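You operate a simulated robot arm through the tools that you are given. There is no shell and no other tool. Be economical: measure what you need, move in short steps, check, and stop when the job is done.

Carry out the task below with a simulated two-armed robot. There is one attempt and no reset: what you move stays moved.

JOB
Take the dark grey rag from the right end of the table and lay it out flat on the left end of the table.

The check looks at the end state, three seconds after you hand in, the way a careful person would. Anything else that was tipped, shoved, dropped, spilled or broken makes it a failure.

ROBOT AND FRAMES
Two 7-joint arms with two-finger parallel grippers on one trunk, on a base that drives. Base frame: it is fixed to the floor where the robot stands at the start and does not move with it; the origin is under the middle of the robot, x ahead of it, y to its left, z up; the surface under the hand at the start is at about z = 0.88. Units: m, rad, N and s.
The left shoulder is at the start at [0.05, 0.168, 1.107], the right one opposite. With the tool pointing down near the work surface each hand reaches from about 0.2 to 0.66 m from the robot's upright axis, wherever it stands, measured 20 degrees to its own side. Places, roughly: dark grey rag [0.5, -0.1, 0.9]; left end of the table [0.7, -1.9, 0.9]. Payload 1.57 kg a hand.
The tool frame of a hand sits at the grasp point between the pads (the TCP): z along the fingers, y along the line on which they close. The tips reach 0.03 m beyond it. The gripper opens to 0.08 m. The fingers are 0.017 m wide and 0.012 m thick; the gripper's body (0.04 by 0.082 m) begins 0.08 m behind the TCP.
Orientation is that of the tool frame in the base frame, as [roll, pitch, yaw] about the fixed x, y, z axes, in that order (R = Rz(yaw) Ry(pitch) Rx(roll)). With the fingers straight down and closing along the base's y, the tool's x points along the base's -x, its y along +y and its z along -z.

CONTROLS
- The arms move only by the tool send_rows. It takes "left_motion", "right_motion" or both (then of equal length, played together; a hand with none holds still); each is one flat list of numbers, 7 for each row, row after row: the shift along the tool's x, y, z in units of 150 mm (1.0 is 150 mm), then the turn, a rotation vector about the tool's x, y, z in units of 120 degrees (1.0 is 120 degrees), then the gripper command, from -1 (fully open) to 1 (shut), values between in proportion. In form: [tx, ty, tz, wx, wy, wz, claw, tx, ty, tz, wx, wy, wz, claw, ...]. A call has 1 to 12 rows; each row is the pose to reach, as a shift and turn from the pose commanded when the call began, along the tool's axes at that moment. A call with a number of a shift or a turn outside -1 to 1 is refused whole. A row lasts 0.2 s, in which the tool goes at most 0.05 m and 0.15 rad; a call with a longer step from one row to the next is refused whole, and so is a gripper value outside its range. Where a pose cannot be reached the arm comes as near as it can. A force on the tool above 40 N (or 10 N above the force at the start of the call, whichever is more), or a blocked arm, ends the call early, and 0.2 s more pass. The fingers move at their own pace (about 0.045 m/s each) and stop on an object; they squeeze with about 24 N. The grip force told is the motor's: it shows also when the fingers shut on nothing. Time passes only in rows, and 0.2 s behind the last, so rows that repeat a pose let the fingers close. It gives the time, the measured TCP pose, the force on the tool (base axes), the opening and the grip force at its end, in the units of the frame above (readings bear some noise), with the torque about the TCP (base axes, N m) and any sound that the robot's microphone picked up.
- Cameras (640 x 400 px; columns grow to the right, rows downward): "scene" is now at [0.128, -0.0129, 1.3328]; the picture's right is [-0.13, -0.99, 0.00], its down [-0.59, 0.08, -0.81] and it looks along [0.80, -0.11, -0.59] (base axes); focal length 295 px, centre (320, 200). "left" rides on the left gripper at [0.072, 0.007, -0.122] in its tool frame; the picture's right is [-0.09, 1.00, 0.00], its down [-0.84, -0.08, -0.54] and it looks along [-0.54, -0.05, 0.84] (tool axes); focal length 238 px, centre (320, 200). "right" rides on the right gripper at [0.072, -0.007, -0.122] in its tool frame; the picture's right is [0.09, 1.00, 0.00], its down [-0.84, 0.08, -0.54] and it looks along [-0.54, 0.05, 0.84] (tool axes); focal length 238 px, centre (320, 200).
- capture(camera): a new picture of that camera. No time passes.
- raise_lower(by): slides the trunk up (or, below 0, down) by that many m; the arms and the scene camera ride with it, the base frame stays. It gives what a move gives, with no picture.
- roll_base(legs): drives the robot by 1 to 6 legs, each [ahead, left, turn to the left] in m, m and rad, along the robot's own axes; the way and the turn of a leg run together, so that a leg with both is an arc; at most 1.5 m and 3.142 rad a leg. The arms and the cameras ride along, it lands a little off, and it stops where it bumps. It gives what a move gives.
- head_to(pan, tilt): turns the head with the scene camera to pan (to the left, within 1.396 rad either way) and tilt (down, from -0.506 to 1.204), counted from straight ahead of the robot. It gives what a move gives.
- locate(camera, pixels): there is no depth. For up to 12 entries [column, row, z] of the newest picture of that camera ("zoom" is the newest enlarged one), the place [x, y] in the base frame at which the ray of that pixel passes the height z, good to about 0.002 m, but the place of the scene camera against the robot may be out by one fixed shift of up to 0.018 m in any direction. No time passes.
- inspect(camera, box): a new picture of the part [left, top, right, bottom] of that camera's present view, enlarged. No time passes.
- sign_off(): hands the job in; it is judged then, once.

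Keep the steps short. Do not move on a guess: measure, check each grasp and each placing, and mend mistakes. In all there are 80 turns and 70 pictures (those below and enlarged ones count). Leave the grippers open and the arms clear of the work at the hand-in unless told otherwise, and finish with a single line.

The tools are called after "Request:" as a command line: name --argument value ..., lists and objects as JSON in quotes. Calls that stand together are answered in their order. send_rows: Moves the arms, as the interface text tells. Its arguments: {"type":"object","properties":{"left_motion":{"type":"array"},"right_motion":{"type":"array"}},"required":[]} The other tools are called the same way: raise_lower (by) slides the trunk up or down; roll_base (legs) drives the base; head_to (pan, tilt) turns the head that bears the scene camera; capture (camera) takes a picture; locate (camera, pixels) gives the place at which the rays of pixels pass given heights; inspect (camera, box) takes an enlarged picture of a part of a camera's view; sign_off () hands the job in.

At the start:

```text
time_s: 0.0
left_tcp_pos: [0.5021, 0.0833, 1.0267]
left_tool_rot: [-3.141, 0.001, 3.141]
left_ft_force: [-1.2, -0.3, -0.6]
left_moment: [0.02, -0.01, 0.04]
left_finger_gap: 0.08
left_grasp_force: 0.1
right_tcp_pos: [0.4524, -0.2514, 1.0517]
right_tool_rot: [-3.14, 0.001, 3.141]
right_ft_force: [0.2, 0.6, 0.2]
right_moment: [0.02, -0.02, -0.02]
right_finger_gap: 0.0802
right_grasp_force: 0.2
trunk travel left (down, up): [-0.275, 0.168]
robot x, y, heading: [-0.0001, 0.0, 0.001]
head pan, tilt: [-0.134, 0.634]
```

scene: 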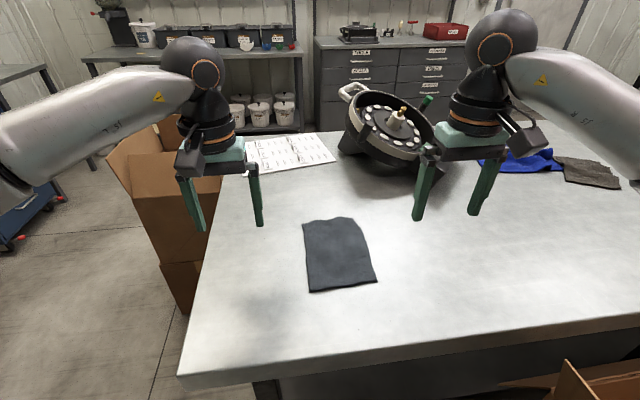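
right: 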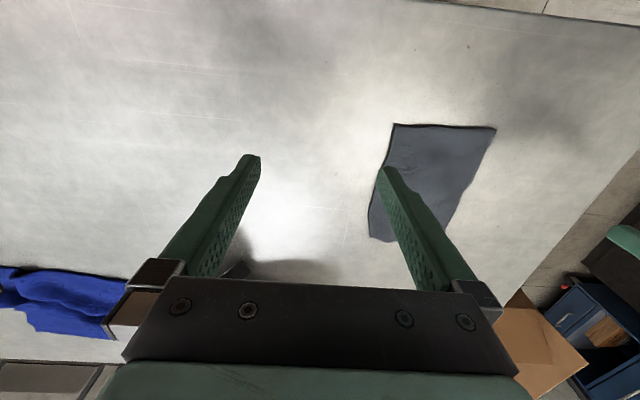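
left: 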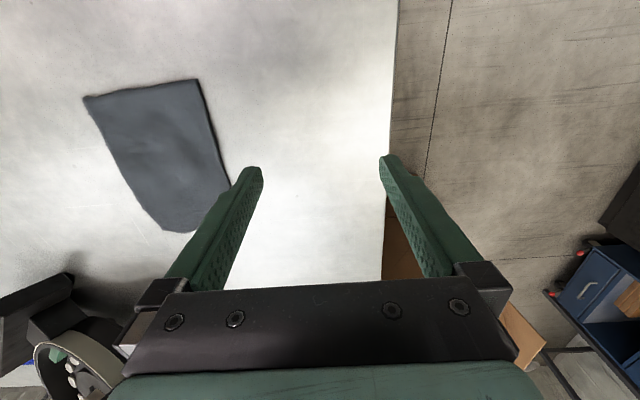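

The rag is at about (340,255) in the scene picture. I'll measure its corners and the table's near edge first, then turn the head toward the other end.

Request:
locate --camera "scene" --pixels '[[303, 224, 0.88], [350, 217, 0.88], [377, 281, 0.88], [310, 292, 0.88], [180, 375, 0.88], [640, 318, 0.88], [215, 180, 0.88]]'

Request:
locate --camera "left" --pixels '[[83, 97, 0.88], [198, 79, 0.88], [231, 185, 0.88], [160, 230, 0.88], [195, 228, 0.88], [390, 150, 0.88]]'

Request:
head_to --pan -1.2 --tilt 0.4

Request:
capture --camera "scene"

Request:
inspect --camera "left" --box '[60, 50, 260, 250]'

```text
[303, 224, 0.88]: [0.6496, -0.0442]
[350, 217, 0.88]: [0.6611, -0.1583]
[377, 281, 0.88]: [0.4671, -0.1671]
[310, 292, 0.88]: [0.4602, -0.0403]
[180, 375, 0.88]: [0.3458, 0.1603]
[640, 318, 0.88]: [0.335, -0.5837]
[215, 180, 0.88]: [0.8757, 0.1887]
```

```text
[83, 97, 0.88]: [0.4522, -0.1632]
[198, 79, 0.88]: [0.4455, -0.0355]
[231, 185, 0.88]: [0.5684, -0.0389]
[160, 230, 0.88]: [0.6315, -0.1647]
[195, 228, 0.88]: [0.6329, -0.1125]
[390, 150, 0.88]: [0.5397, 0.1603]
```

```text
time_s: 1.3
left_tcp_pos: [0.5003, 0.0817, 1.0258]
left_tool_rot: [3.141, 0.001, -3.141]
left_ft_force: [1.1, 0.1, -0.2]
left_moment: [0.01, 0.0, -0.02]
left_finger_gap: 0.0801
left_grasp_force: 0.1
right_tcp_pos: [0.4524, -0.2519, 1.0508]
right_tool_rot: [3.141, 0.0, 3.141]
right_ft_force: [-0.1, -0.8, 0.4]
right_moment: [0.02, 0.02, -0.01]
right_finger_gap: 0.0799
right_grasp_force: 0.0
trunk travel left (down, up): [-0.275, 0.168]
robot x, y, heading: [-0.0021, 0.002, -0.004]
head pan, tilt: [-1.201, 0.4]
```

```text
66 pictures are left
```

scene: 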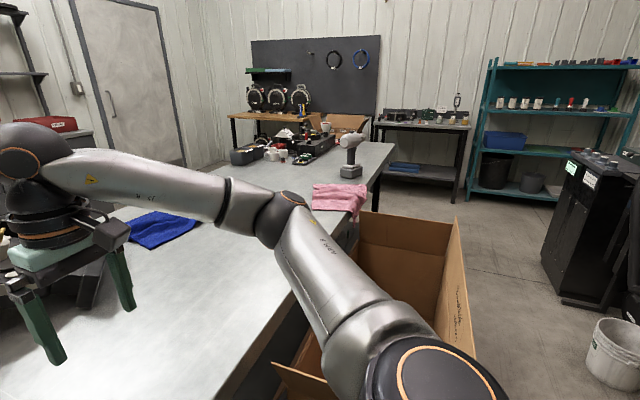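

```text
2.00 times, centred on (160, 150) of left
```

zoom: 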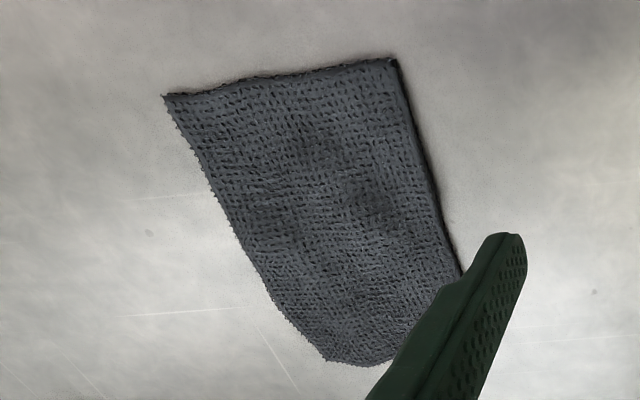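

The rag measures about 0.19 × 0.125 m, with its near edge at x≈0.45 and y from -0.036 to -0.163. I plan to pinch both near corners with both hands, fingers closing along x. First I'll turn each hand 90° up high, cameras outward, and point the head back at the rag.

Request:
send_rows --left_motion '[0.024, 0, 0, 0, 0, 0.068, -1, 0.048, 0, 0, 0, 0, 0.136, -1, 0.072, 0, 0, 0, 0, 0.204, -1, 0.097, 0, 0, 0, 0, 0.272, -1, 0.121, 0, 0, 0, 0, 0.34, -1, 0.145, 0, 0, 0, 0, 0.408, -1, 0.169, 0, 0, 0, 0, 0.476, -1, 0.193, 0, 0, 0, 0, 0.544, -1, 0.217, 0, 0, 0, 0, 0.612, -1, 0.242, 0, 0, 0, 0, 0.68, -1, 0.267, 0, 0, 0, 0, 0.75, -1]' --right_motion '[0, 0, 0, 0, 0, -0.068, -1, 0, 0, 0, 0, 0, -0.136, -1, 0, 0, 0, 0, 0, -0.204, -1, 0, 0, 0, 0, 0, -0.272, -1, 0, 0, 0, 0, 0, -0.34, -1, 0, 0, 0, 0, 0, -0.408, -1, 0, 0, 0, 0, 0, -0.476, -1, 0, 0, 0, 0, 0, -0.544, -1, 0, 0, 0, 0, 0, -0.612, -1, 0, 0, 0, 0, 0, -0.68, -1, 0, 0, 0, 0, 0, -0.75, -1]'

Request:
head_to --pan -0.15 --tilt 0.8

Request:
capture --camera "scene"

Request:
capture --camera "left"

```text
time_s: 3.7
left_tcp_pos: [0.3461, 0.007, 1.0298]
left_tool_rot: [3.133, -0.007, 1.643]
left_ft_force: [0.0, -1.3, 0.3]
left_moment: [0.1, -0.12, 0.01]
left_finger_gap: 0.08
left_grasp_force: 0.0
left hand out of reach, approached as far as the arm can: row 8, 9, 10, 11
right_tcp_pos: [0.2874, -0.1313, 1.0371]
right_tool_rot: [-3.135, 0.002, -1.577]
right_ft_force: [-0.1, -0.5, 0.1]
right_moment: [0.11, -0.03, 0.0]
right_finger_gap: 0.0799
right_grasp_force: 0.0
right hand out of reach, approached as far as the arm can: row 6, 7, 8, 9, 10, 11
trunk travel left (down, up): [-0.275, 0.168]
robot x, y, heading: [-0.0001, 0.002, -0.001]
head pan, tilt: [-1.201, 0.4]
```

```text
time_s: 5.0
left_tcp_pos: [0.3487, 0.011, 1.0267]
left_tool_rot: [3.136, -0.003, 1.649]
left_ft_force: [0.7, -0.5, -0.3]
left_moment: [0.04, -0.01, 0.01]
left_finger_gap: 0.08
left_grasp_force: 0.0
right_tcp_pos: [0.2925, -0.1284, 1.0355]
right_tool_rot: [-3.139, -0.002, -1.579]
right_ft_force: [-0.1, -0.4, 0.4]
right_moment: [0.01, 0.03, -0.01]
right_finger_gap: 0.08
right_grasp_force: 0.1
trunk travel left (down, up): [-0.275, 0.168]
robot x, y, heading: [0.0005, -0.0002, 0.0]
head pan, tilt: [-0.15, 0.799]
```

```text
64 pictures are left
```

scene: 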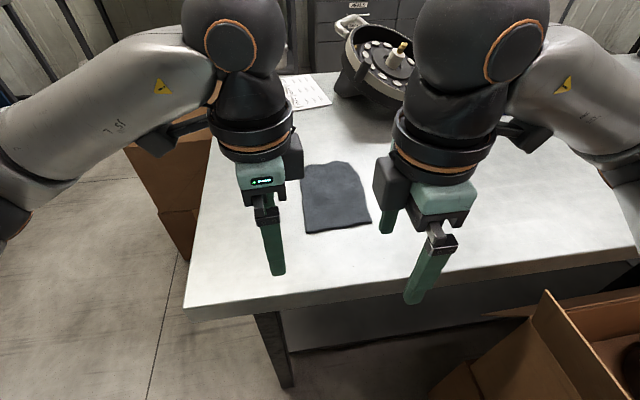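

```text
63 pictures are left
```

left: 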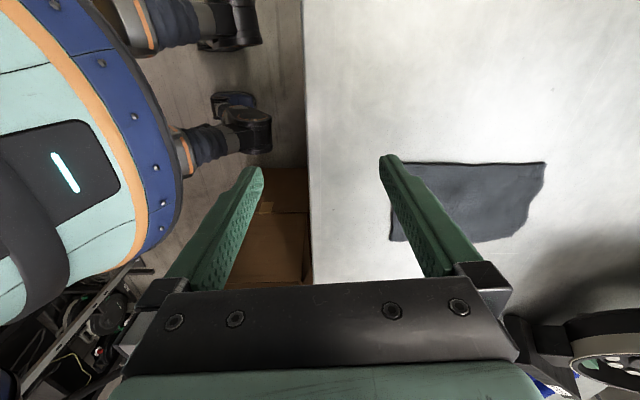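

With cameras outward, the 90° yaw puts both hands out of reach: they stopped at x≈0.35 and 0.29. I'll go back to the neutral yaw, where they close along y, and pinch the two near corners over the side edges instead.

Request:
send_rows --left_motion '[0, 0, 0, 0, 0, -0.068, -1, 0, 0, 0, 0, 0, -0.136, -1, 0, 0, 0, 0, 0, -0.204, -1, 0, 0, 0, 0, 0, -0.272, -1, 0, 0, 0, 0, 0, -0.34, -1, 0, 0, 0, 0, 0, -0.408, -1, 0, 0, 0, 0, 0, -0.476, -1, 0, 0, 0, 0, 0, -0.544, -1, 0, 0, 0, 0, 0, -0.612, -1, 0, 0, 0, 0, 0, -0.68, -1, 0, 0, 0, 0, 0, -0.75, -1]' --right_motion '[0, 0, 0, 0, 0, 0.068, -1, 0, 0, 0, 0, 0, 0.136, -1, 0, 0, 0, 0, 0, 0.204, -1, 0, 0, 0, 0, 0, 0.272, -1, 0, 0, 0, 0, 0, 0.34, -1, 0, 0, 0, 0, 0, 0.408, -1, 0, 0, 0, 0, 0, 0.476, -1, 0, 0, 0, 0, 0, 0.544, -1, 0, 0, 0, 0, 0, 0.612, -1, 0, 0, 0, 0, 0, 0.68, -1, 0, 0, 0, 0, 0, 0.75, -1]'

Request:
capture --camera "scene"

Request:
capture --camera "left"

```text
time_s: 7.4
left_tcp_pos: [0.3472, 0.0109, 1.0296]
left_tool_rot: [3.14, 0.004, -3.064]
left_ft_force: [-0.3, 0.2, 0.2]
left_moment: [0.0, 0.01, 0.03]
left_finger_gap: 0.0802
left_grasp_force: 0.1
right_tcp_pos: [0.2854, -0.1296, 1.0355]
right_tool_rot: [3.141, 0.0, 3.14]
right_ft_force: [0.3, 0.3, 0.1]
right_moment: [-0.03, 0.0, -0.02]
right_finger_gap: 0.0801
right_grasp_force: 0.1
trunk travel left (down, up): [-0.275, 0.168]
robot x, y, heading: [-0.0035, -0.0036, 0.006]
head pan, tilt: [-0.15, 0.799]
```

```text
62 pictures are left
```

scene: 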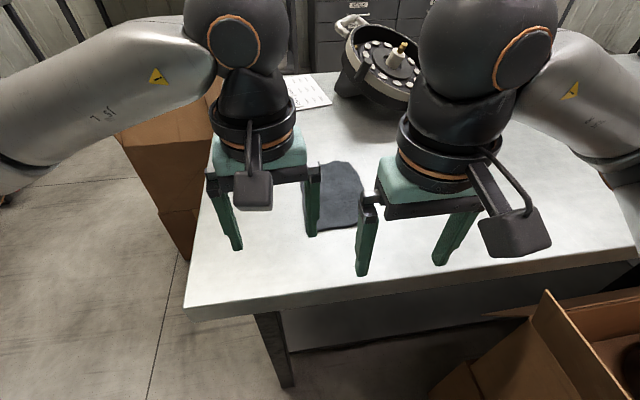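

```text
61 pictures are left
```

left: 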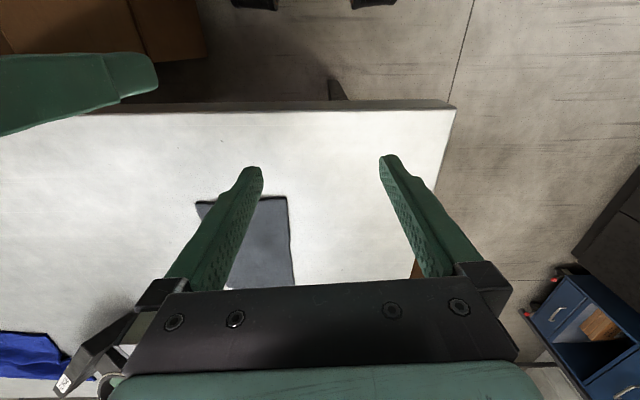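

Both hands are back at neutral yaw. Now I'll move them above the near corners, left toward (0.460, -0.034) and right toward (0.46, -0.163), staying at z≈1.0.

Request:
send_rows --left_motion '[-0.146, -0.07, 0.04, 0, 0, 0.008, -1, -0.29, -0.14, 0.08, 0, 0, 0.016, -1, -0.437, -0.21, 0.12, 0, 0, 0.022, -1, -0.582, -0.28, 0.16, 0, 0, 0.03, -1, -0.728, -0.357, 0.2, 0, 0, 0.037, -1, -0.728, -0.357, 0.2, 0, 0, 0.037, -1]' --right_motion '[-0.2, -0.1, 0.04, 0, 0, 0, -1, -0.4, -0.2, 0.08, 0, 0, 0, -1, -0.6, -0.22, 0.12, 0, 0, 0, -1, -0.8, -0.22, 0.16, 0, 0, 0, -1, -1.0, -0.22, 0.2, 0, 0, 0, -1, -1.0, -0.22, 0.2, 0, 0, 0, -1]'

Request:
capture --camera "left"

Request:
capture --camera "right"

```text
time_s: 8.8
left_tcp_pos: [0.4595, -0.0364, 1.0025]
left_tool_rot: [3.139, 0.005, 3.139]
left_ft_force: [0.7, 0.6, 0.5]
left_moment: [-0.02, 0.02, -0.04]
left_finger_gap: 0.0798
left_grasp_force: 0.1
right_tcp_pos: [0.4362, -0.1634, 1.0042]
right_tool_rot: [3.139, 0.001, 3.141]
right_ft_force: [0.8, -1.0, -0.2]
right_moment: [0.02, -0.01, -0.04]
right_finger_gap: 0.0799
right_grasp_force: 0.1
trunk travel left (down, up): [-0.275, 0.168]
robot x, y, heading: [0.0018, 0.001, -0.0]
head pan, tilt: [-0.15, 0.799]
```

```text
60 pictures are left
```

left: 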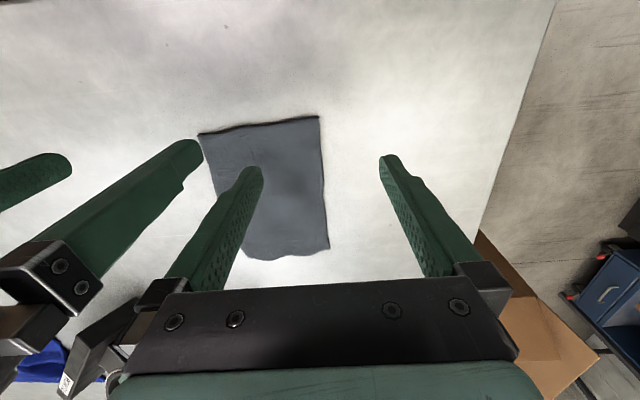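

```text
59 pictures are left
```

right: 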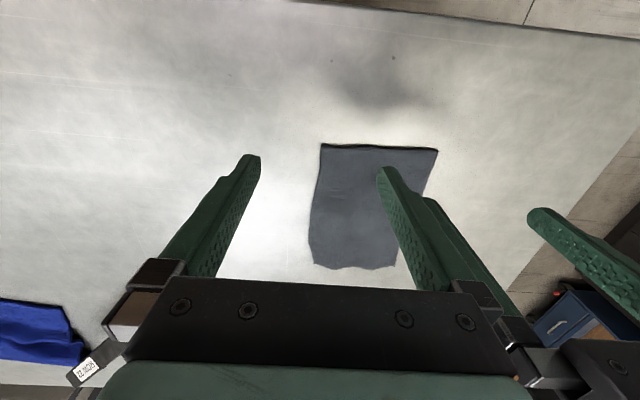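

The hands are at 0.127 m spacing and the bodies clear each other. I'll measure the rag corners in both wrist pictures.

Request:
locate --camera "left" --pixels '[[199, 134, 0.883], [318, 117, 0.883], [328, 248, 0.883], [271, 260, 0.883], [323, 180, 0.883]]'

Request:
locate --camera "right" --pixels '[[321, 144, 0.883], [437, 149, 0.883], [313, 262, 0.883], [395, 266, 0.883], [309, 215, 0.883]]'

Request:
inspect --camera "right" --box '[290, 130, 450, 280]'

```text
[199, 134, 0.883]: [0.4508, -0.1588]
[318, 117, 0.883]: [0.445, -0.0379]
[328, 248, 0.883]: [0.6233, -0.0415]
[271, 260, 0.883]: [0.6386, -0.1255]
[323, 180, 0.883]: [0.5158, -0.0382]
```

```text
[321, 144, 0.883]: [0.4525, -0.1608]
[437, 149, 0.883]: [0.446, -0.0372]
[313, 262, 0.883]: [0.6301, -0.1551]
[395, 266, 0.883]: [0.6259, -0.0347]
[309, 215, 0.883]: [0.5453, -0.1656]
```

```text
2.67 times, centred on (370, 205) of right
```

zoom: 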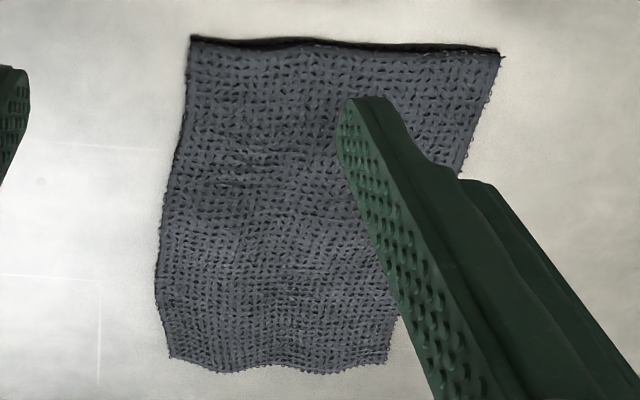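

I see a single-layer rag with near corners at (0.445, -0.038) and (0.452, -0.160). I'll half-open the fingers and come down to just above the table (TCP z≈0.915, tips about 5 mm above it), checking on the way.

Request:
send_rows --left_motion '[0, 0, 0, 0, 0, 0, -0.25, 0, 0, 0.2, 0, 0, 0, -0.25, 0, 0, 0.4, 0, 0, 0, -0.25, 0, 0, 0.5, 0, 0, 0, -0.25, 0, 0, 0.58, 0, 0, 0, -0.25]' --right_motion '[-0.16, 0.01, 0, 0, 0, 0, -0.25, -0.16, 0.01, 0.2, 0, 0, 0, -0.25, -0.16, 0.01, 0.4, 0, 0, 0, -0.25, -0.16, 0.01, 0.5, 0, 0, 0, -0.25, -0.16, 0.01, 0.59, 0, 0, 0, -0.25]'

Request:
inspect --camera "left" --box '[160, 60, 480, 260]'

Request:
inspect --camera "right" --box '[160, 60, 480, 260]'

```text
time_s: 10.0
left_tcp_pos: [0.4585, -0.0374, 0.9145]
left_tool_rot: [3.14, 0.005, 3.138]
left_ft_force: [0.6, 0.4, 2.5]
left_moment: [-0.06, -0.05, 0.04]
left_finger_gap: 0.0498
left_grasp_force: 0.1
right_tcp_pos: [0.4578, -0.1593, 0.9156]
right_tool_rot: [-3.141, 0.0, 3.142]
right_ft_force: [0.5, 0.4, 0.3]
right_moment: [0.01, 0.01, -0.01]
right_finger_gap: 0.0499
right_grasp_force: 0.1
trunk travel left (down, up): [-0.275, 0.168]
robot x, y, heading: [-0.0003, -0.0025, 0.001]
head pan, tilt: [-0.15, 0.799]
```

```text
2.00 times, centred on (320, 160) of left
```

zoom: 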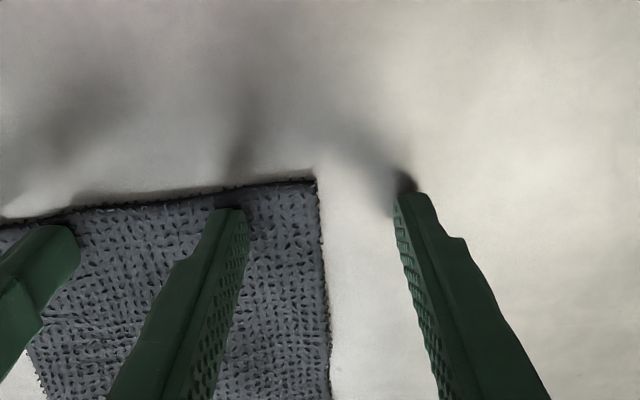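

```text
2.00 times, centred on (320, 160) of right
```

zoom: 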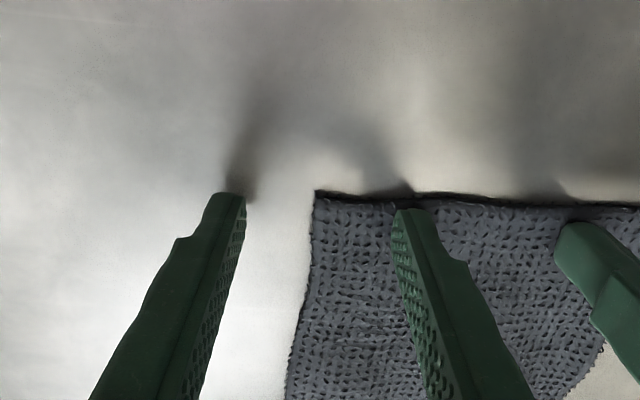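

Each hand straddles its corner, and the left tips already touch lightly (2.5 N). I'll lower both about 3 mm and close.

Request:
send_rows --left_motion '[0, 0, 0.015, 0, 0, 0, -0.25, 0, 0, 0.015, 0, 0, 0, 0.5, 0, 0, 0.015, 0, 0, 0, 1, 0, 0, 0.015, 0, 0, 0, 1, 0, 0, 0.015, 0, 0, 0, 1, 0, 0, 0.015, 0, 0, 0, 1]' --right_motion '[0, 0, 0.027, 0, 0, 0, -0.25, 0, 0, 0.027, 0, 0, 0, 0.5, 0, 0, 0.027, 0, 0, 0, 1, 0, 0, 0.027, 0, 0, 0, 1, 0, 0, 0.027, 0, 0, 0, 1, 0, 0, 0.027, 0, 0, 0, 1]'

Request:
inspect --camera "left" --box '[160, 60, 480, 260]'

Request:
inspect --camera "right" --box '[160, 60, 480, 260]'

```text
time_s: 11.4
left_tcp_pos: [0.4577, -0.036, 0.913]
left_tool_rot: [3.139, 0.008, 3.136]
left_ft_force: [-1.3, -5.4, 18.0]
left_moment: [-0.27, -0.02, -0.04]
left_finger_gap: 0.0037
left_grasp_force: 24.5
right_tcp_pos: [0.4574, -0.1587, 0.9138]
right_tool_rot: [-3.142, 0.001, 3.14]
right_ft_force: [0.7, 2.1, 3.0]
right_moment: [0.07, -0.02, 0.01]
right_finger_gap: 0.0
right_grasp_force: 20.5
trunk travel left (down, up): [-0.275, 0.168]
robot x, y, heading: [-0.0019, 0.001, -0.002]
head pan, tilt: [-0.15, 0.799]
```

```text
2.00 times, centred on (320, 160) of left
```

zoom: 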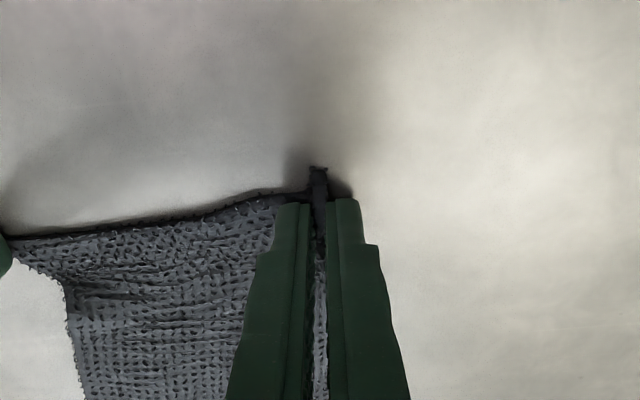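

```text
2.00 times, centred on (320, 160) of right
```

zoom: 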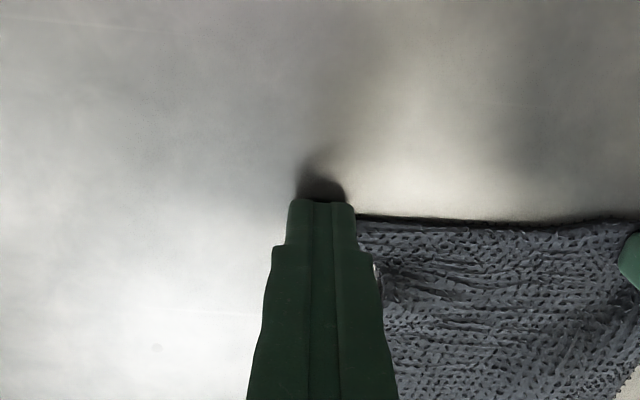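

The left hand has the cloth (gap 3.7 mm). The right hand shut on nothing because it pressed only 3 N. I'll reopen it, press harder and close again while the left holds.

Request:
send_rows --right_motion '[0, 0, -0.1, 0, 0, 0, -0.25, 0, 0.03, -0.1, 0, 0, 0, -0.25, 0, 0.03, -0.1, 0, 0, 0, -0.25, 0, 0.03, 0.01, 0, 0, 0, -0.25, 0, 0.03, 0.025, 0, 0, 0, -0.25, 0, 0.03, 0.025, 0, 0, 0, 0.5, 0, 0.03, 0.025, 0, 0, 0, 1, 0, 0.03, 0.025, 0, 0, 0, 1, 0, 0.03, 0.025, 0, 0, 0, 1, 0, 0.03, 0.025, 0, 0, 0, 1]' --left_motion '[0, 0, 0, 0, 0, 0, 1, 0, 0, 0, 0, 0, 0, 1, 0, 0, 0, 0, 0, 0, 1, 0, 0, 0, 0, 0, 0, 1, 0, 0, 0, 0, 0, 0, 1, 0, 0, 0, 0, 0, 0, 1, 0, 0, 0, 0, 0, 0, 1, 0, 0, 0, 0, 0, 0, 1, 0, 0, 0, 0, 0, 0, 1, 0, 0, 0, 0, 0, 0, 1]'

Request:
inspect --camera "right" --box '[160, 60, 480, 260]'

```text
time_s: 13.6
left_tcp_pos: [0.4575, -0.037, 0.9126]
left_tool_rot: [-3.141, 0.007, 3.136]
left_ft_force: [2.2, -10.2, 14.5]
left_moment: [-0.45, -0.07, -0.1]
left_finger_gap: 0.0041
left_grasp_force: 24.0
right_tcp_pos: [0.4596, -0.1535, 0.9125]
right_tool_rot: [3.136, 0.008, -3.14]
right_ft_force: [1.1, 15.5, 23.1]
right_moment: [0.64, 0.0, -0.05]
right_finger_gap: 0.0001
right_grasp_force: 21.6
trunk travel left (down, up): [-0.275, 0.168]
robot x, y, heading: [0.0029, 0.0011, 0.003]
head pan, tilt: [-0.15, 0.799]
```

```text
2.00 times, centred on (320, 160) of right
```

zoom: 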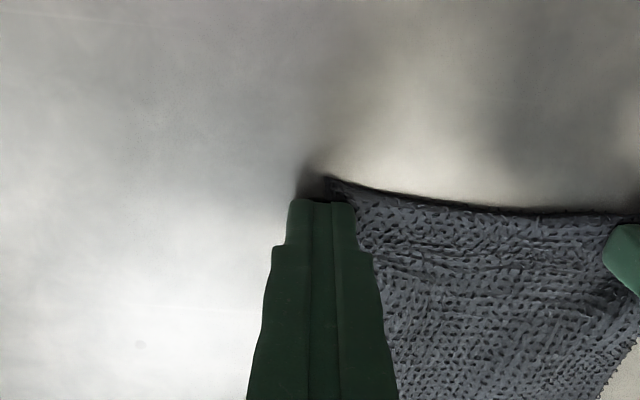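

It missed again, because the left grip has pulled the edge inward. I'll lift and reopen the right hand to see where the corner is now.

Request:
send_rows --right_motion '[0, 0, -0.1, 0, 0, 0, -0.25, 0, 0, -0.2, 0, 0, 0, -0.25, 0, 0, -0.2, 0, 0, 0, -0.25]'

Request:
capture --camera "right"

```text
time_s: 14.4
left_tcp_pos: [0.4578, -0.0357, 0.9132]
left_tool_rot: [3.138, 0.006, 3.137]
left_ft_force: [-3.8, -1.9, 22.1]
left_moment: [-0.19, 0.05, -0.06]
left_finger_gap: 0.0036
left_grasp_force: 23.6
right_tcp_pos: [0.4574, -0.1566, 0.9382]
right_tool_rot: [-3.139, 0.0, 3.14]
right_ft_force: [0.3, -0.5, 0.1]
right_moment: [0.0, 0.0, -0.03]
right_finger_gap: 0.0499
right_grasp_force: 0.0
trunk travel left (down, up): [-0.275, 0.168]
robot x, y, heading: [-0.0015, 0.0027, 0.001]
head pan, tilt: [-0.15, 0.799]
```

```text
52 pictures are left
```

right: 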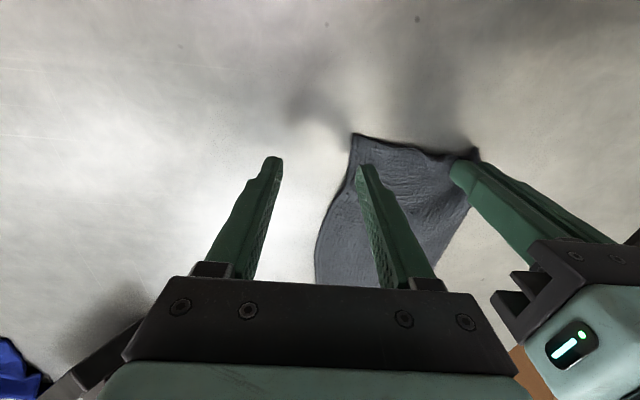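

Request:
locate --camera "right" --pixels '[[353, 135, 0.883], [345, 175, 0.883], [316, 245, 0.883]]'

```text
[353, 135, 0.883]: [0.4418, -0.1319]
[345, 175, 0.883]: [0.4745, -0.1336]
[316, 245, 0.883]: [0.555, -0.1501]
```

The corner has moved to (0.442, -0.132), so I'll put the right hand at y≈-0.141, press and close.

Request:
send_rows --right_motion '[0, 0.103, 0, 0, 0, 0, -0.25, 0, 0.103, 0.1, 0, 0, 0, -0.25, 0, 0.103, 0.16, 0, 0, 0, -0.25, 0, 0.103, 0.174, 0, 0, 0, -0.25, 0, 0.103, 0.174, 0, 0, 0, 0.3, 0, 0.103, 0.174, 0, 0, 0, 1, 0, 0.103, 0.174, 0, 0, 0, 1, 0, 0.103, 0.174, 0, 0, 0, 1, 0, 0.103, 0.174, 0, 0, 0, 1]'

Request:
inspect --camera "right" --box '[160, 60, 480, 260]'

```text
time_s: 16.4
left_tcp_pos: [0.4575, -0.0365, 0.9119]
left_tool_rot: [3.14, 0.007, 3.137]
left_ft_force: [-0.5, -3.1, 20.0]
left_moment: [-0.24, 0.01, -0.06]
left_finger_gap: 0.0039
left_grasp_force: 24.4
right_tcp_pos: [0.4571, -0.1412, 0.9126]
right_tool_rot: [-3.141, 0.002, 3.141]
right_ft_force: [0.6, 2.8, 10.7]
right_moment: [0.11, 0.0, -0.02]
right_finger_gap: 0.0
right_grasp_force: 21.1
trunk travel left (down, up): [-0.275, 0.168]
robot x, y, heading: [-0.006, -0.0028, -0.001]
head pan, tilt: [-0.15, 0.799]
```

```text
2.00 times, centred on (320, 160) of right
```

zoom: 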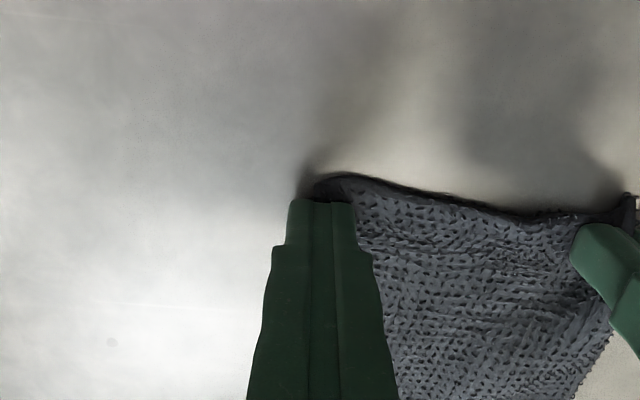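

It's still empty at about 10 N of press, since the cloth slid under the finger. I'll retry with a wider opening and a firmer press (about 20–25 N, under the 40 N guard).

Request:
send_rows --right_motion '[0, 0, -0.13, 0, 0, 0, -0.6, 0, 0, -0.13, 0, 0, 0, -0.6, 0, 0, -0.13, 0, 0, 0, -0.6, 0, 0, -0.13, 0, 0, 0, -0.6, 0, 0, -0.03, 0, 0, 0, -0.6, 0, 0, 0.013, 0, 0, 0, -0.6, 0, 0, 0.013, 0, 0, 0, 0.3, 0, 0, 0.013, 0, 0, 0, 1, 0, 0, 0.013, 0, 0, 0, 1, 0, 0, 0.013, 0, 0, 0, 1, 0, 0, 0.013, 0, 0, 0, 1]'

Request:
inspect --camera "right" --box '[160, 60, 480, 260]'

```text
time_s: 18.8
left_tcp_pos: [0.4578, -0.0372, 0.9128]
left_tool_rot: [-3.138, 0.006, 3.137]
left_ft_force: [2.1, -13.0, 13.4]
left_moment: [-0.5, -0.05, -0.09]
left_finger_gap: 0.004
left_grasp_force: 24.0
right_tcp_pos: [0.4586, -0.1378, 0.9128]
right_tool_rot: [3.134, 0.009, -3.14]
right_ft_force: [1.5, 15.8, 23.0]
right_moment: [0.62, -0.02, 0.03]
right_finger_gap: 0.0053
right_grasp_force: 24.1
trunk travel left (down, up): [-0.275, 0.168]
robot x, y, heading: [0.0013, 0.0014, 0.002]
head pan, tilt: [-0.15, 0.799]
```

```text
2.00 times, centred on (320, 160) of right
```

zoom: 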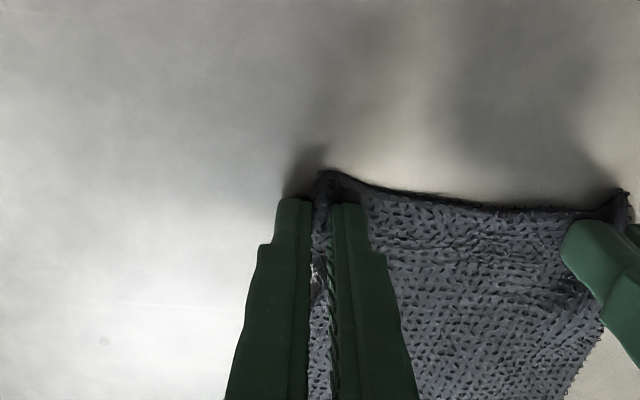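

Both corners are held now (gaps 4 and 5 mm). I'll lift both hands together by 0.15 m and look.

Request:
send_rows --left_motion '[0, 0, -0.1, 0, 0, 0, 1, 0, 0, -0.3, 0, 0, 0, 1, 0, 0, -0.5, 0, 0, 0, 1, 0, 0, -0.7, 0, 0, 0, 1, 0, 0, -0.9, 0, 0, 0, 1, 0, 0, -1.0, 0, 0, 0, 1, 0, 0, -1.0, 0, 0, 0, 1]' --right_motion '[0, 0, -0.1, 0, 0, 0, 1, 0, 0, -0.3, 0, 0, 0, 1, 0, 0, -0.5, 0, 0, 0, 1, 0, 0, -0.7, 0, 0, 0, 1, 0, 0, -0.9, 0, 0, 0, 1, 0, 0, -1.0, 0, 0, 0, 1, 0, 0, -1.0, 0, 0, 0, 1]'

Request:
capture --camera "scene"

Request:
capture --camera "right"

```text
time_s: 20.4
left_tcp_pos: [0.4591, -0.0358, 1.0614]
left_tool_rot: [3.14, 0.003, 3.138]
left_ft_force: [-1.1, -8.5, -0.7]
left_moment: [-0.28, 0.06, -0.13]
left_finger_gap: 0.0037
left_grasp_force: 23.8
right_tcp_pos: [0.4613, -0.1394, 1.0617]
right_tool_rot: [3.142, 0.001, -3.141]
right_ft_force: [1.7, 7.8, 0.2]
right_moment: [0.31, -0.01, -0.03]
right_finger_gap: 0.0042
right_grasp_force: 24.0
trunk travel left (down, up): [-0.275, 0.168]
robot x, y, heading: [-0.0022, 0.0034, 0.005]
head pan, tilt: [-0.15, 0.799]
```

```text
49 pictures are left
```

scene: 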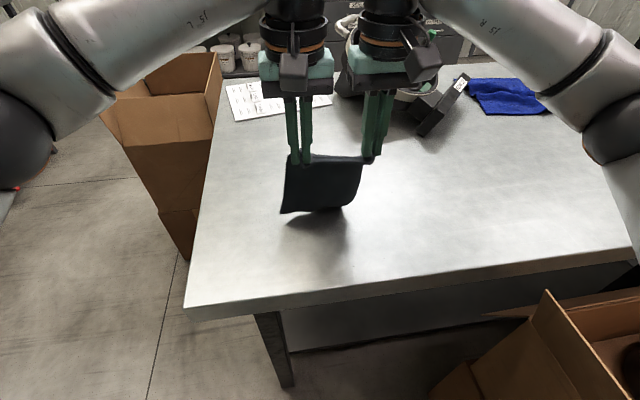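

```text
48 pictures are left
```

right: 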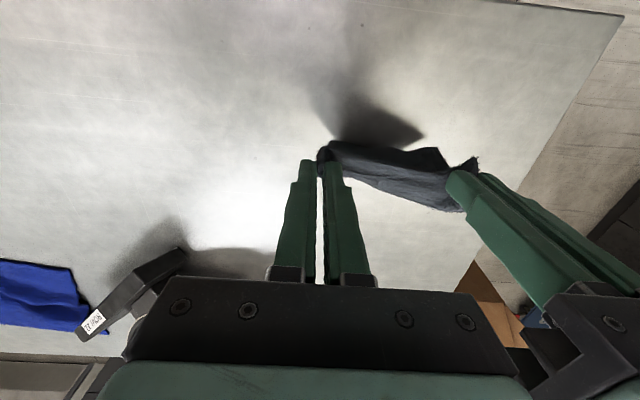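

The rag hangs cleanly between both hands, under light tension. I'll raise the trunk 0.15 m for clearance, then look right to plan the drive.

Request:
raise_lower --by 0.15

Request:
head_to --pan -1.25 --tilt 0.45

Request:
capture --camera "scene"

```text
time_s: 22.2
left_tcp_pos: [0.4596, -0.0355, 1.2117]
left_tool_rot: [3.139, 0.004, 3.135]
left_ft_force: [-2.0, -8.6, 0.1]
left_moment: [-0.25, 0.04, -0.15]
left_finger_gap: 0.004
left_grasp_force: 24.1
right_tcp_pos: [0.4607, -0.1406, 1.2123]
right_tool_rot: [-3.14, 0.0, 3.141]
right_ft_force: [1.4, 8.7, 0.3]
right_moment: [0.31, -0.03, -0.08]
right_finger_gap: 0.0042
right_grasp_force: 24.0
trunk travel left (down, up): [-0.425, 0.018]
robot x, y, heading: [0.0022, -0.0019, 0.005]
head pan, tilt: [-0.15, 0.799]
```

```text
time_s: 23.5
left_tcp_pos: [0.4587, -0.0353, 1.211]
left_tool_rot: [3.137, 0.004, 3.134]
left_ft_force: [-1.9, -7.8, 0.1]
left_moment: [-0.28, 0.03, -0.16]
left_finger_gap: 0.004
left_grasp_force: 23.7
right_tcp_pos: [0.46, -0.1404, 1.2116]
right_tool_rot: [-3.141, 0.001, -3.141]
right_ft_force: [1.6, 8.0, 0.9]
right_moment: [0.35, -0.04, -0.07]
right_finger_gap: 0.0039
right_grasp_force: 23.7
trunk travel left (down, up): [-0.425, 0.018]
robot x, y, heading: [-0.0009, 0.0039, -0.001]
head pan, tilt: [-1.25, 0.45]
```

```text
47 pictures are left
```

scene: 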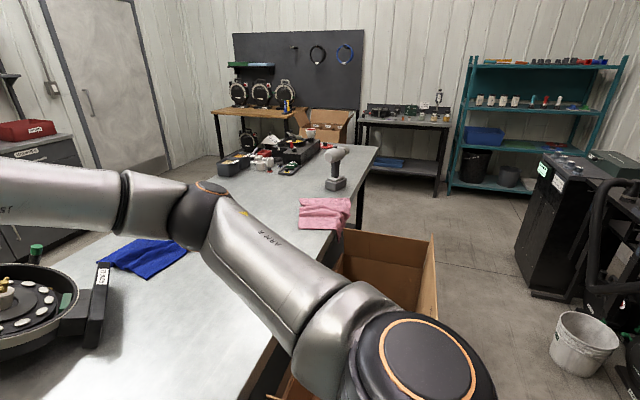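

Request:
locate --camera "scene" --pixels '[[378, 148, 0.88], [340, 215, 0.88], [325, 250, 0.88], [300, 212, 0.88], [335, 190, 0.88], [235, 170, 0.88], [298, 153, 0.88], [290, 180, 0.88], [250, 190, 0.88], [345, 230, 0.5], [433, 238, 0.5], [438, 315, 0.5]]'

Request:
inspect --camera "scene" --box '[180, 120, 440, 280]'

Request:
locate --camera "scene" --pixels '[[433, 240, 0.0], [440, 260, 0.0], [555, 360, 0.0], [520, 285, 0.0], [380, 235, 0.0], [360, 228, 0.0], [433, 238, 0.35], [438, 315, 0.35], [470, 300, 0.0]]'

```text
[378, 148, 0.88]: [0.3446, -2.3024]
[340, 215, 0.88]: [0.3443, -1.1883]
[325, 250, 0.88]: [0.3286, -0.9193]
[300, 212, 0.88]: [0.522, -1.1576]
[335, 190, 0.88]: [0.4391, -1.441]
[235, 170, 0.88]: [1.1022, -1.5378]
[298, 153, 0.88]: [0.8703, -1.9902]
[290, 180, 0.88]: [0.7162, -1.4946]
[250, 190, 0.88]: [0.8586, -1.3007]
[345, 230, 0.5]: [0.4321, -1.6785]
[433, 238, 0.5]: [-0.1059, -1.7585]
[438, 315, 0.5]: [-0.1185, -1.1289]
```

```text
2.46 times, centred on (310, 200) of scene
```

zoom: 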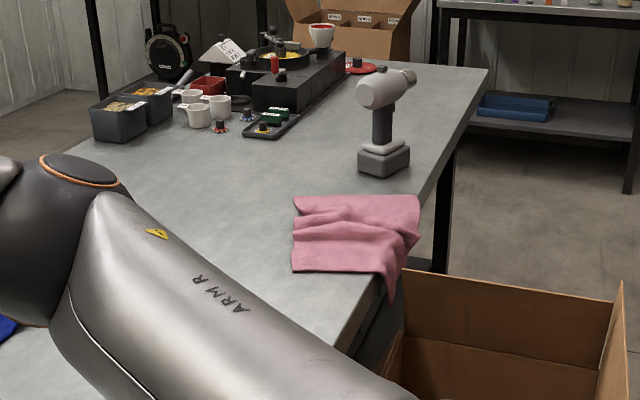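

```text
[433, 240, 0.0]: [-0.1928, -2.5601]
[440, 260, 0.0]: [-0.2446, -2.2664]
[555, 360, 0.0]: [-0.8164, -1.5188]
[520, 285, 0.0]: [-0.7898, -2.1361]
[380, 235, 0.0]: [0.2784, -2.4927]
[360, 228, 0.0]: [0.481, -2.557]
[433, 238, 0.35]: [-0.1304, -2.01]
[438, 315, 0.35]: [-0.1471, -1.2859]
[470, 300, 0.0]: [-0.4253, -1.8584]
```

The far end has a free strip around x 0.4–0.65, y -1.7 to -2.2, between the drill and the dark kit. A box blocks the floor in front of the table, so I need the robot's footprint and the floor layout. I'll look down.

Request:
head_to --pan -1.39 --tilt 1.0

Request:
capture --camera "scene"

Request:
head_to --pan -0.1 --tilt 1.2

Request:
capture --camera "scene"

```text
time_s: 24.5
left_tcp_pos: [0.4591, -0.0353, 1.2108]
left_tool_rot: [3.138, 0.002, 3.136]
left_ft_force: [-1.9, -8.7, -1.2]
left_moment: [-0.22, 0.05, -0.13]
left_finger_gap: 0.0039
left_grasp_force: 24.0
right_tcp_pos: [0.4612, -0.1395, 1.2112]
right_tool_rot: [3.141, 0.0, -3.141]
right_ft_force: [1.3, 8.4, 1.1]
right_moment: [0.29, -0.04, -0.03]
right_finger_gap: 0.0041
right_grasp_force: 24.4
trunk travel left (down, up): [-0.425, 0.018]
robot x, y, heading: [0.0013, -0.0049, 0.001]
head pan, tilt: [-1.389, 1.0]
```

```text
45 pictures are left
```

scene: 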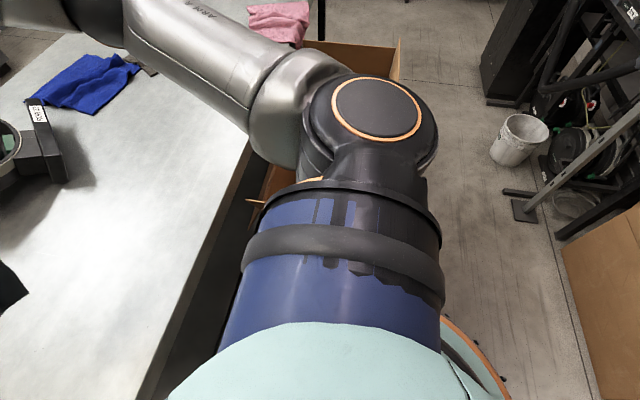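

```text
time_s: 25.9
left_tcp_pos: [0.4588, -0.0362, 1.2111]
left_tool_rot: [3.136, 0.003, 3.138]
left_ft_force: [-1.6, -8.5, -0.3]
left_moment: [-0.27, 0.04, -0.14]
left_finger_gap: 0.0039
left_grasp_force: 24.0
right_tcp_pos: [0.4612, -0.1391, 1.2109]
right_tool_rot: [-3.142, 0.0, 3.141]
right_ft_force: [0.9, 8.3, 0.9]
right_moment: [0.29, -0.03, -0.03]
right_finger_gap: 0.0042
right_grasp_force: 24.4
trunk travel left (down, up): [-0.425, 0.018]
robot x, y, heading: [0.0001, -0.003, -0.001]
head pan, tilt: [-0.099, 1.201]
```

```text
44 pictures are left
```

scene: 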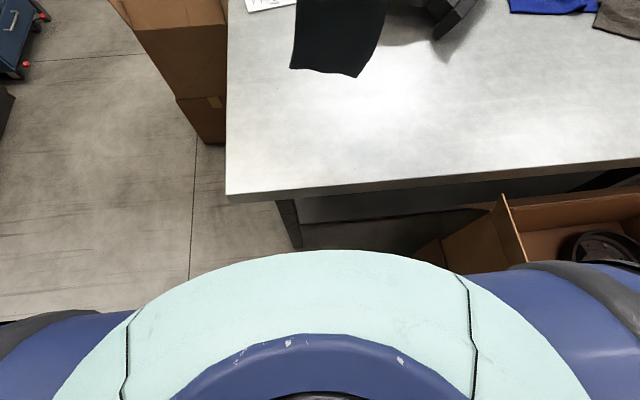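

Request:
head_to --pan -1.39 --tilt 1.0

Request:
capture --camera "scene"

Request:
locate --camera "scene" --pixels '[[490, 155, 0.0], [512, 205, 0.0], [520, 222, 0.0], [567, 265, 0.0], [595, 400, 0.0], [482, 95, 0.0], [398, 45, 0.35], [398, 80, 0.0], [440, 180, 0.0], [505, 385, 0.3], [505, 385, 0.1]]'

```text
time_s: 27.4
left_tcp_pos: [0.4589, -0.0353, 1.2115]
left_tool_rot: [3.137, 0.004, 3.136]
left_ft_force: [-1.8, -8.1, -0.5]
left_moment: [-0.28, 0.04, -0.1]
left_finger_gap: 0.0039
left_grasp_force: 23.6
right_tcp_pos: [0.4612, -0.1398, 1.2121]
right_tool_rot: [-3.141, 0.0, 3.141]
right_ft_force: [1.6, 7.6, 0.6]
right_moment: [0.25, -0.08, 0.0]
right_finger_gap: 0.0039
right_grasp_force: 23.8
trunk travel left (down, up): [-0.425, 0.018]
robot x, y, heading: [0.0003, -0.0009, 0.001]
head pan, tilt: [-1.389, 1.0]
```

```text
43 pictures are left
```

scene: 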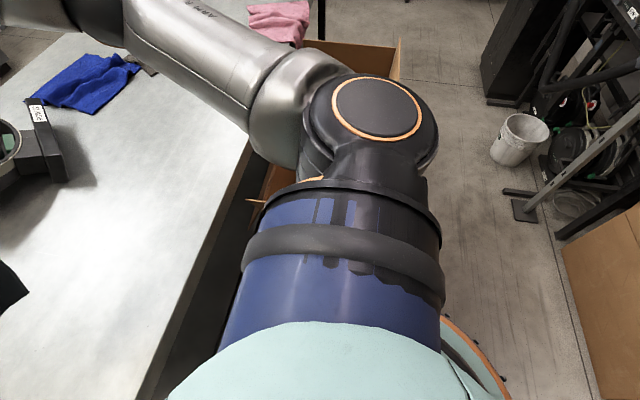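

```text
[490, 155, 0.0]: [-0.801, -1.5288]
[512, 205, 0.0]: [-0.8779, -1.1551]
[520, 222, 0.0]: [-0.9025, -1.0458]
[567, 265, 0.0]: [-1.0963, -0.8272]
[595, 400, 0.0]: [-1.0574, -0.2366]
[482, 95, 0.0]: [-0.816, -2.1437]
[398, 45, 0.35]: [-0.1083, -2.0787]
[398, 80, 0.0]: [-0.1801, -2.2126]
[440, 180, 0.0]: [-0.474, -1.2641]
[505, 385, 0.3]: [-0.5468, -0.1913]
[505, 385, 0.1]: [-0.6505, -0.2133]
```

Request:
locate --camera "scene" --pixels '[[398, 45, 0.6], [398, 45, 0.75], [398, 45, 0.9], [305, 40, 0.75], [305, 40, 0.9], [248, 198, 0.75], [250, 198, 0.9]]'

Request:
inspect --camera "scene" --box '[200, 0, 480, 210]'

```text
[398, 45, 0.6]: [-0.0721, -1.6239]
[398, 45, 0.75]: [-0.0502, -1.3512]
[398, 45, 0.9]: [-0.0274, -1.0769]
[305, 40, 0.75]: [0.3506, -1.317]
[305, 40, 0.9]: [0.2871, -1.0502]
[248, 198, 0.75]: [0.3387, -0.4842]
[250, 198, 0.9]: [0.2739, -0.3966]
```

```text
1.90 times, centred on (340, 105) of scene
```

zoom: 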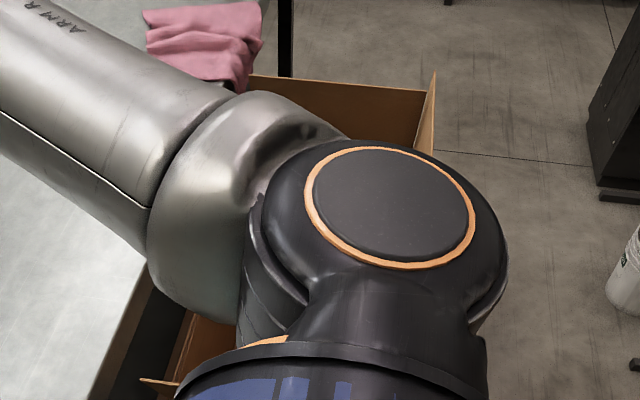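

Box top is about 0.75 m high, spanning x≈-0.05 to 0.34 and y down to ≈-1.35. On the other side, the bucket and machine start at x≈-0.80. So there's a 0.7 m corridor centred on x≈-0.43. I'll back up first, then check.

Request:
roll_base --legs '[[-0.43, 0, 0]]'

Request:
head_to --pan -1.2 --tilt 0.75

Request:
capture --camera "scene"

```text
time_s: 30.0
left_tcp_pos: [0.0225, -0.0355, 1.2113]
left_tool_rot: [3.138, 0.003, 3.136]
left_ft_force: [-1.1, -8.1, -0.3]
left_moment: [-0.27, 0.02, -0.08]
left_finger_gap: 0.0037
left_grasp_force: 23.8
right_tcp_pos: [0.0224, -0.1404, 1.2113]
right_tool_rot: [3.141, -0.002, -3.141]
right_ft_force: [0.4, 9.3, 1.0]
right_moment: [0.32, -0.08, -0.03]
right_finger_gap: 0.0039
right_grasp_force: 24.1
trunk travel left (down, up): [-0.425, 0.018]
robot x, y, heading: [-0.4374, 0.0032, -0.004]
head pan, tilt: [-1.389, 1.0]
```

```text
time_s: 30.8
left_tcp_pos: [0.0215, -0.0359, 1.2114]
left_tool_rot: [3.14, 0.003, 3.135]
left_ft_force: [-1.7, -8.4, 0.8]
left_moment: [-0.27, 0.06, -0.13]
left_finger_gap: 0.0037
left_grasp_force: 24.4
right_tcp_pos: [0.0229, -0.1408, 1.2115]
right_tool_rot: [3.14, -0.001, 3.14]
right_ft_force: [0.9, 8.1, -0.4]
right_moment: [0.28, -0.01, -0.03]
right_finger_gap: 0.0037
right_grasp_force: 24.2
trunk travel left (down, up): [-0.425, 0.018]
robot x, y, heading: [-0.4378, 0.0003, -0.003]
head pan, tilt: [-1.201, 0.75]
```

```text
41 pictures are left
```

scene: 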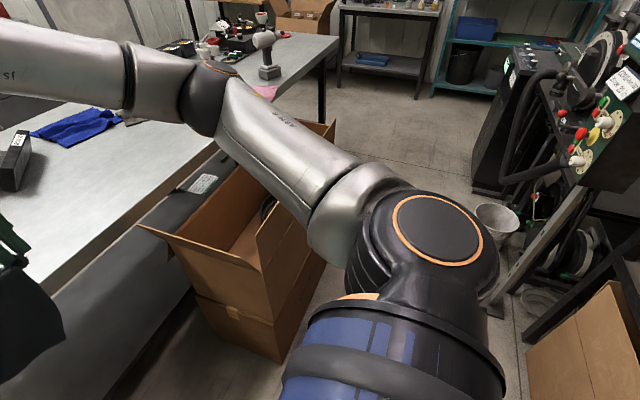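

Request:
locate --camera "scene" --pixels '[[285, 362, 0.0], [327, 265, 0.0], [335, 122, 0.75], [262, 268, 0.75], [140, 227, 0.75], [475, 190, 0.0], [500, 280, 0.0], [522, 340, 0.0], [575, 190, 1.0], [505, 180, 0.9]]'

```text
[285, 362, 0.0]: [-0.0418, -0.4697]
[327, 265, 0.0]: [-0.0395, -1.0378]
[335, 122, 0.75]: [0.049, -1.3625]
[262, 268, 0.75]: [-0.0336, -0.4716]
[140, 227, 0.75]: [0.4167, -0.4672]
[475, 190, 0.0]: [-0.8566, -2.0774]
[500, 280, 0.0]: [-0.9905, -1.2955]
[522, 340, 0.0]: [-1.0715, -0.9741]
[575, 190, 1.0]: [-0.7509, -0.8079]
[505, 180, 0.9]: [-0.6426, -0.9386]
```

The corridor is confirmed: box face at x≈-0.04, obstacles at x≤-0.8. I'll strafe right 0.9 m and look again.

Request:
roll_base --legs '[[0.02, -0.9, 0]]'

Request:
capture --camera "scene"

```text
time_s: 39.0
left_tcp_pos: [0.0399, -0.9279, 1.2116]
left_tool_rot: [3.139, 0.003, 3.133]
left_ft_force: [-1.5, -8.5, -1.2]
left_moment: [-0.23, 0.03, -0.13]
left_finger_gap: 0.0039
left_grasp_force: 23.8
right_tcp_pos: [0.0409, -1.0324, 1.2114]
right_tool_rot: [-3.141, -0.001, 3.137]
right_ft_force: [1.1, 8.6, 0.7]
right_moment: [0.3, -0.05, -0.05]
right_finger_gap: 0.004
right_grasp_force: 24.1
trunk travel left (down, up): [-0.425, 0.018]
robot x, y, heading: [-0.4193, -0.8896, -0.005]
head pan, tilt: [-1.201, 0.75]
```

```text
40 pictures are left
```

scene: 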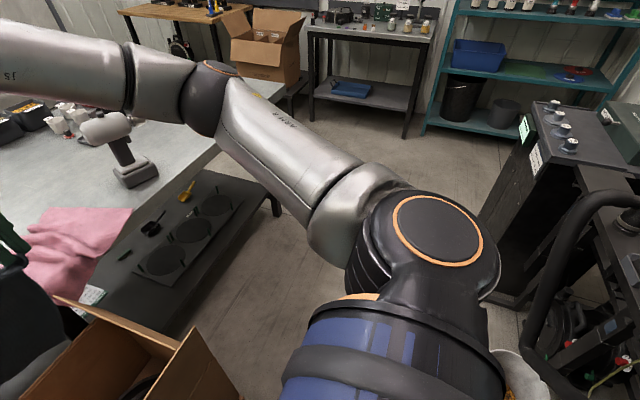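

Request:
locate --camera "scene" --pixels '[[490, 300, 0.0], [500, 355, 0.3], [525, 345, 0.4], [525, 345, 0.6], [525, 130, 0.9], [560, 165, 0.9], [600, 195, 0.9], [200, 345, 0.75], [240, 395, 0.75]]'

Request:
inspect --camera "scene" --box '[440, 90, 640, 400]'

```text
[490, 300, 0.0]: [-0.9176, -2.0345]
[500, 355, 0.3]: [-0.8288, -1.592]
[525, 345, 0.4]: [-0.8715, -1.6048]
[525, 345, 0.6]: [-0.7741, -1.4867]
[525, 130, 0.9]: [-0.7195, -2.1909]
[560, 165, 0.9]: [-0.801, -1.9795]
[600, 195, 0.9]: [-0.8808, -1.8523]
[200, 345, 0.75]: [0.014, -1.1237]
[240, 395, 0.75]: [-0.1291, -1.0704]
```

```text
1.29 times, centred on (540, 245) of scene
```

zoom: 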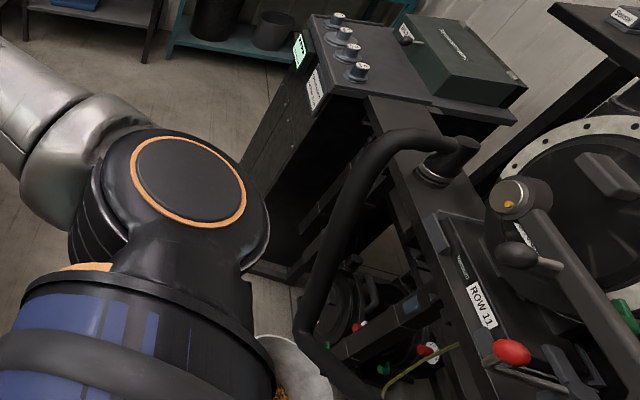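

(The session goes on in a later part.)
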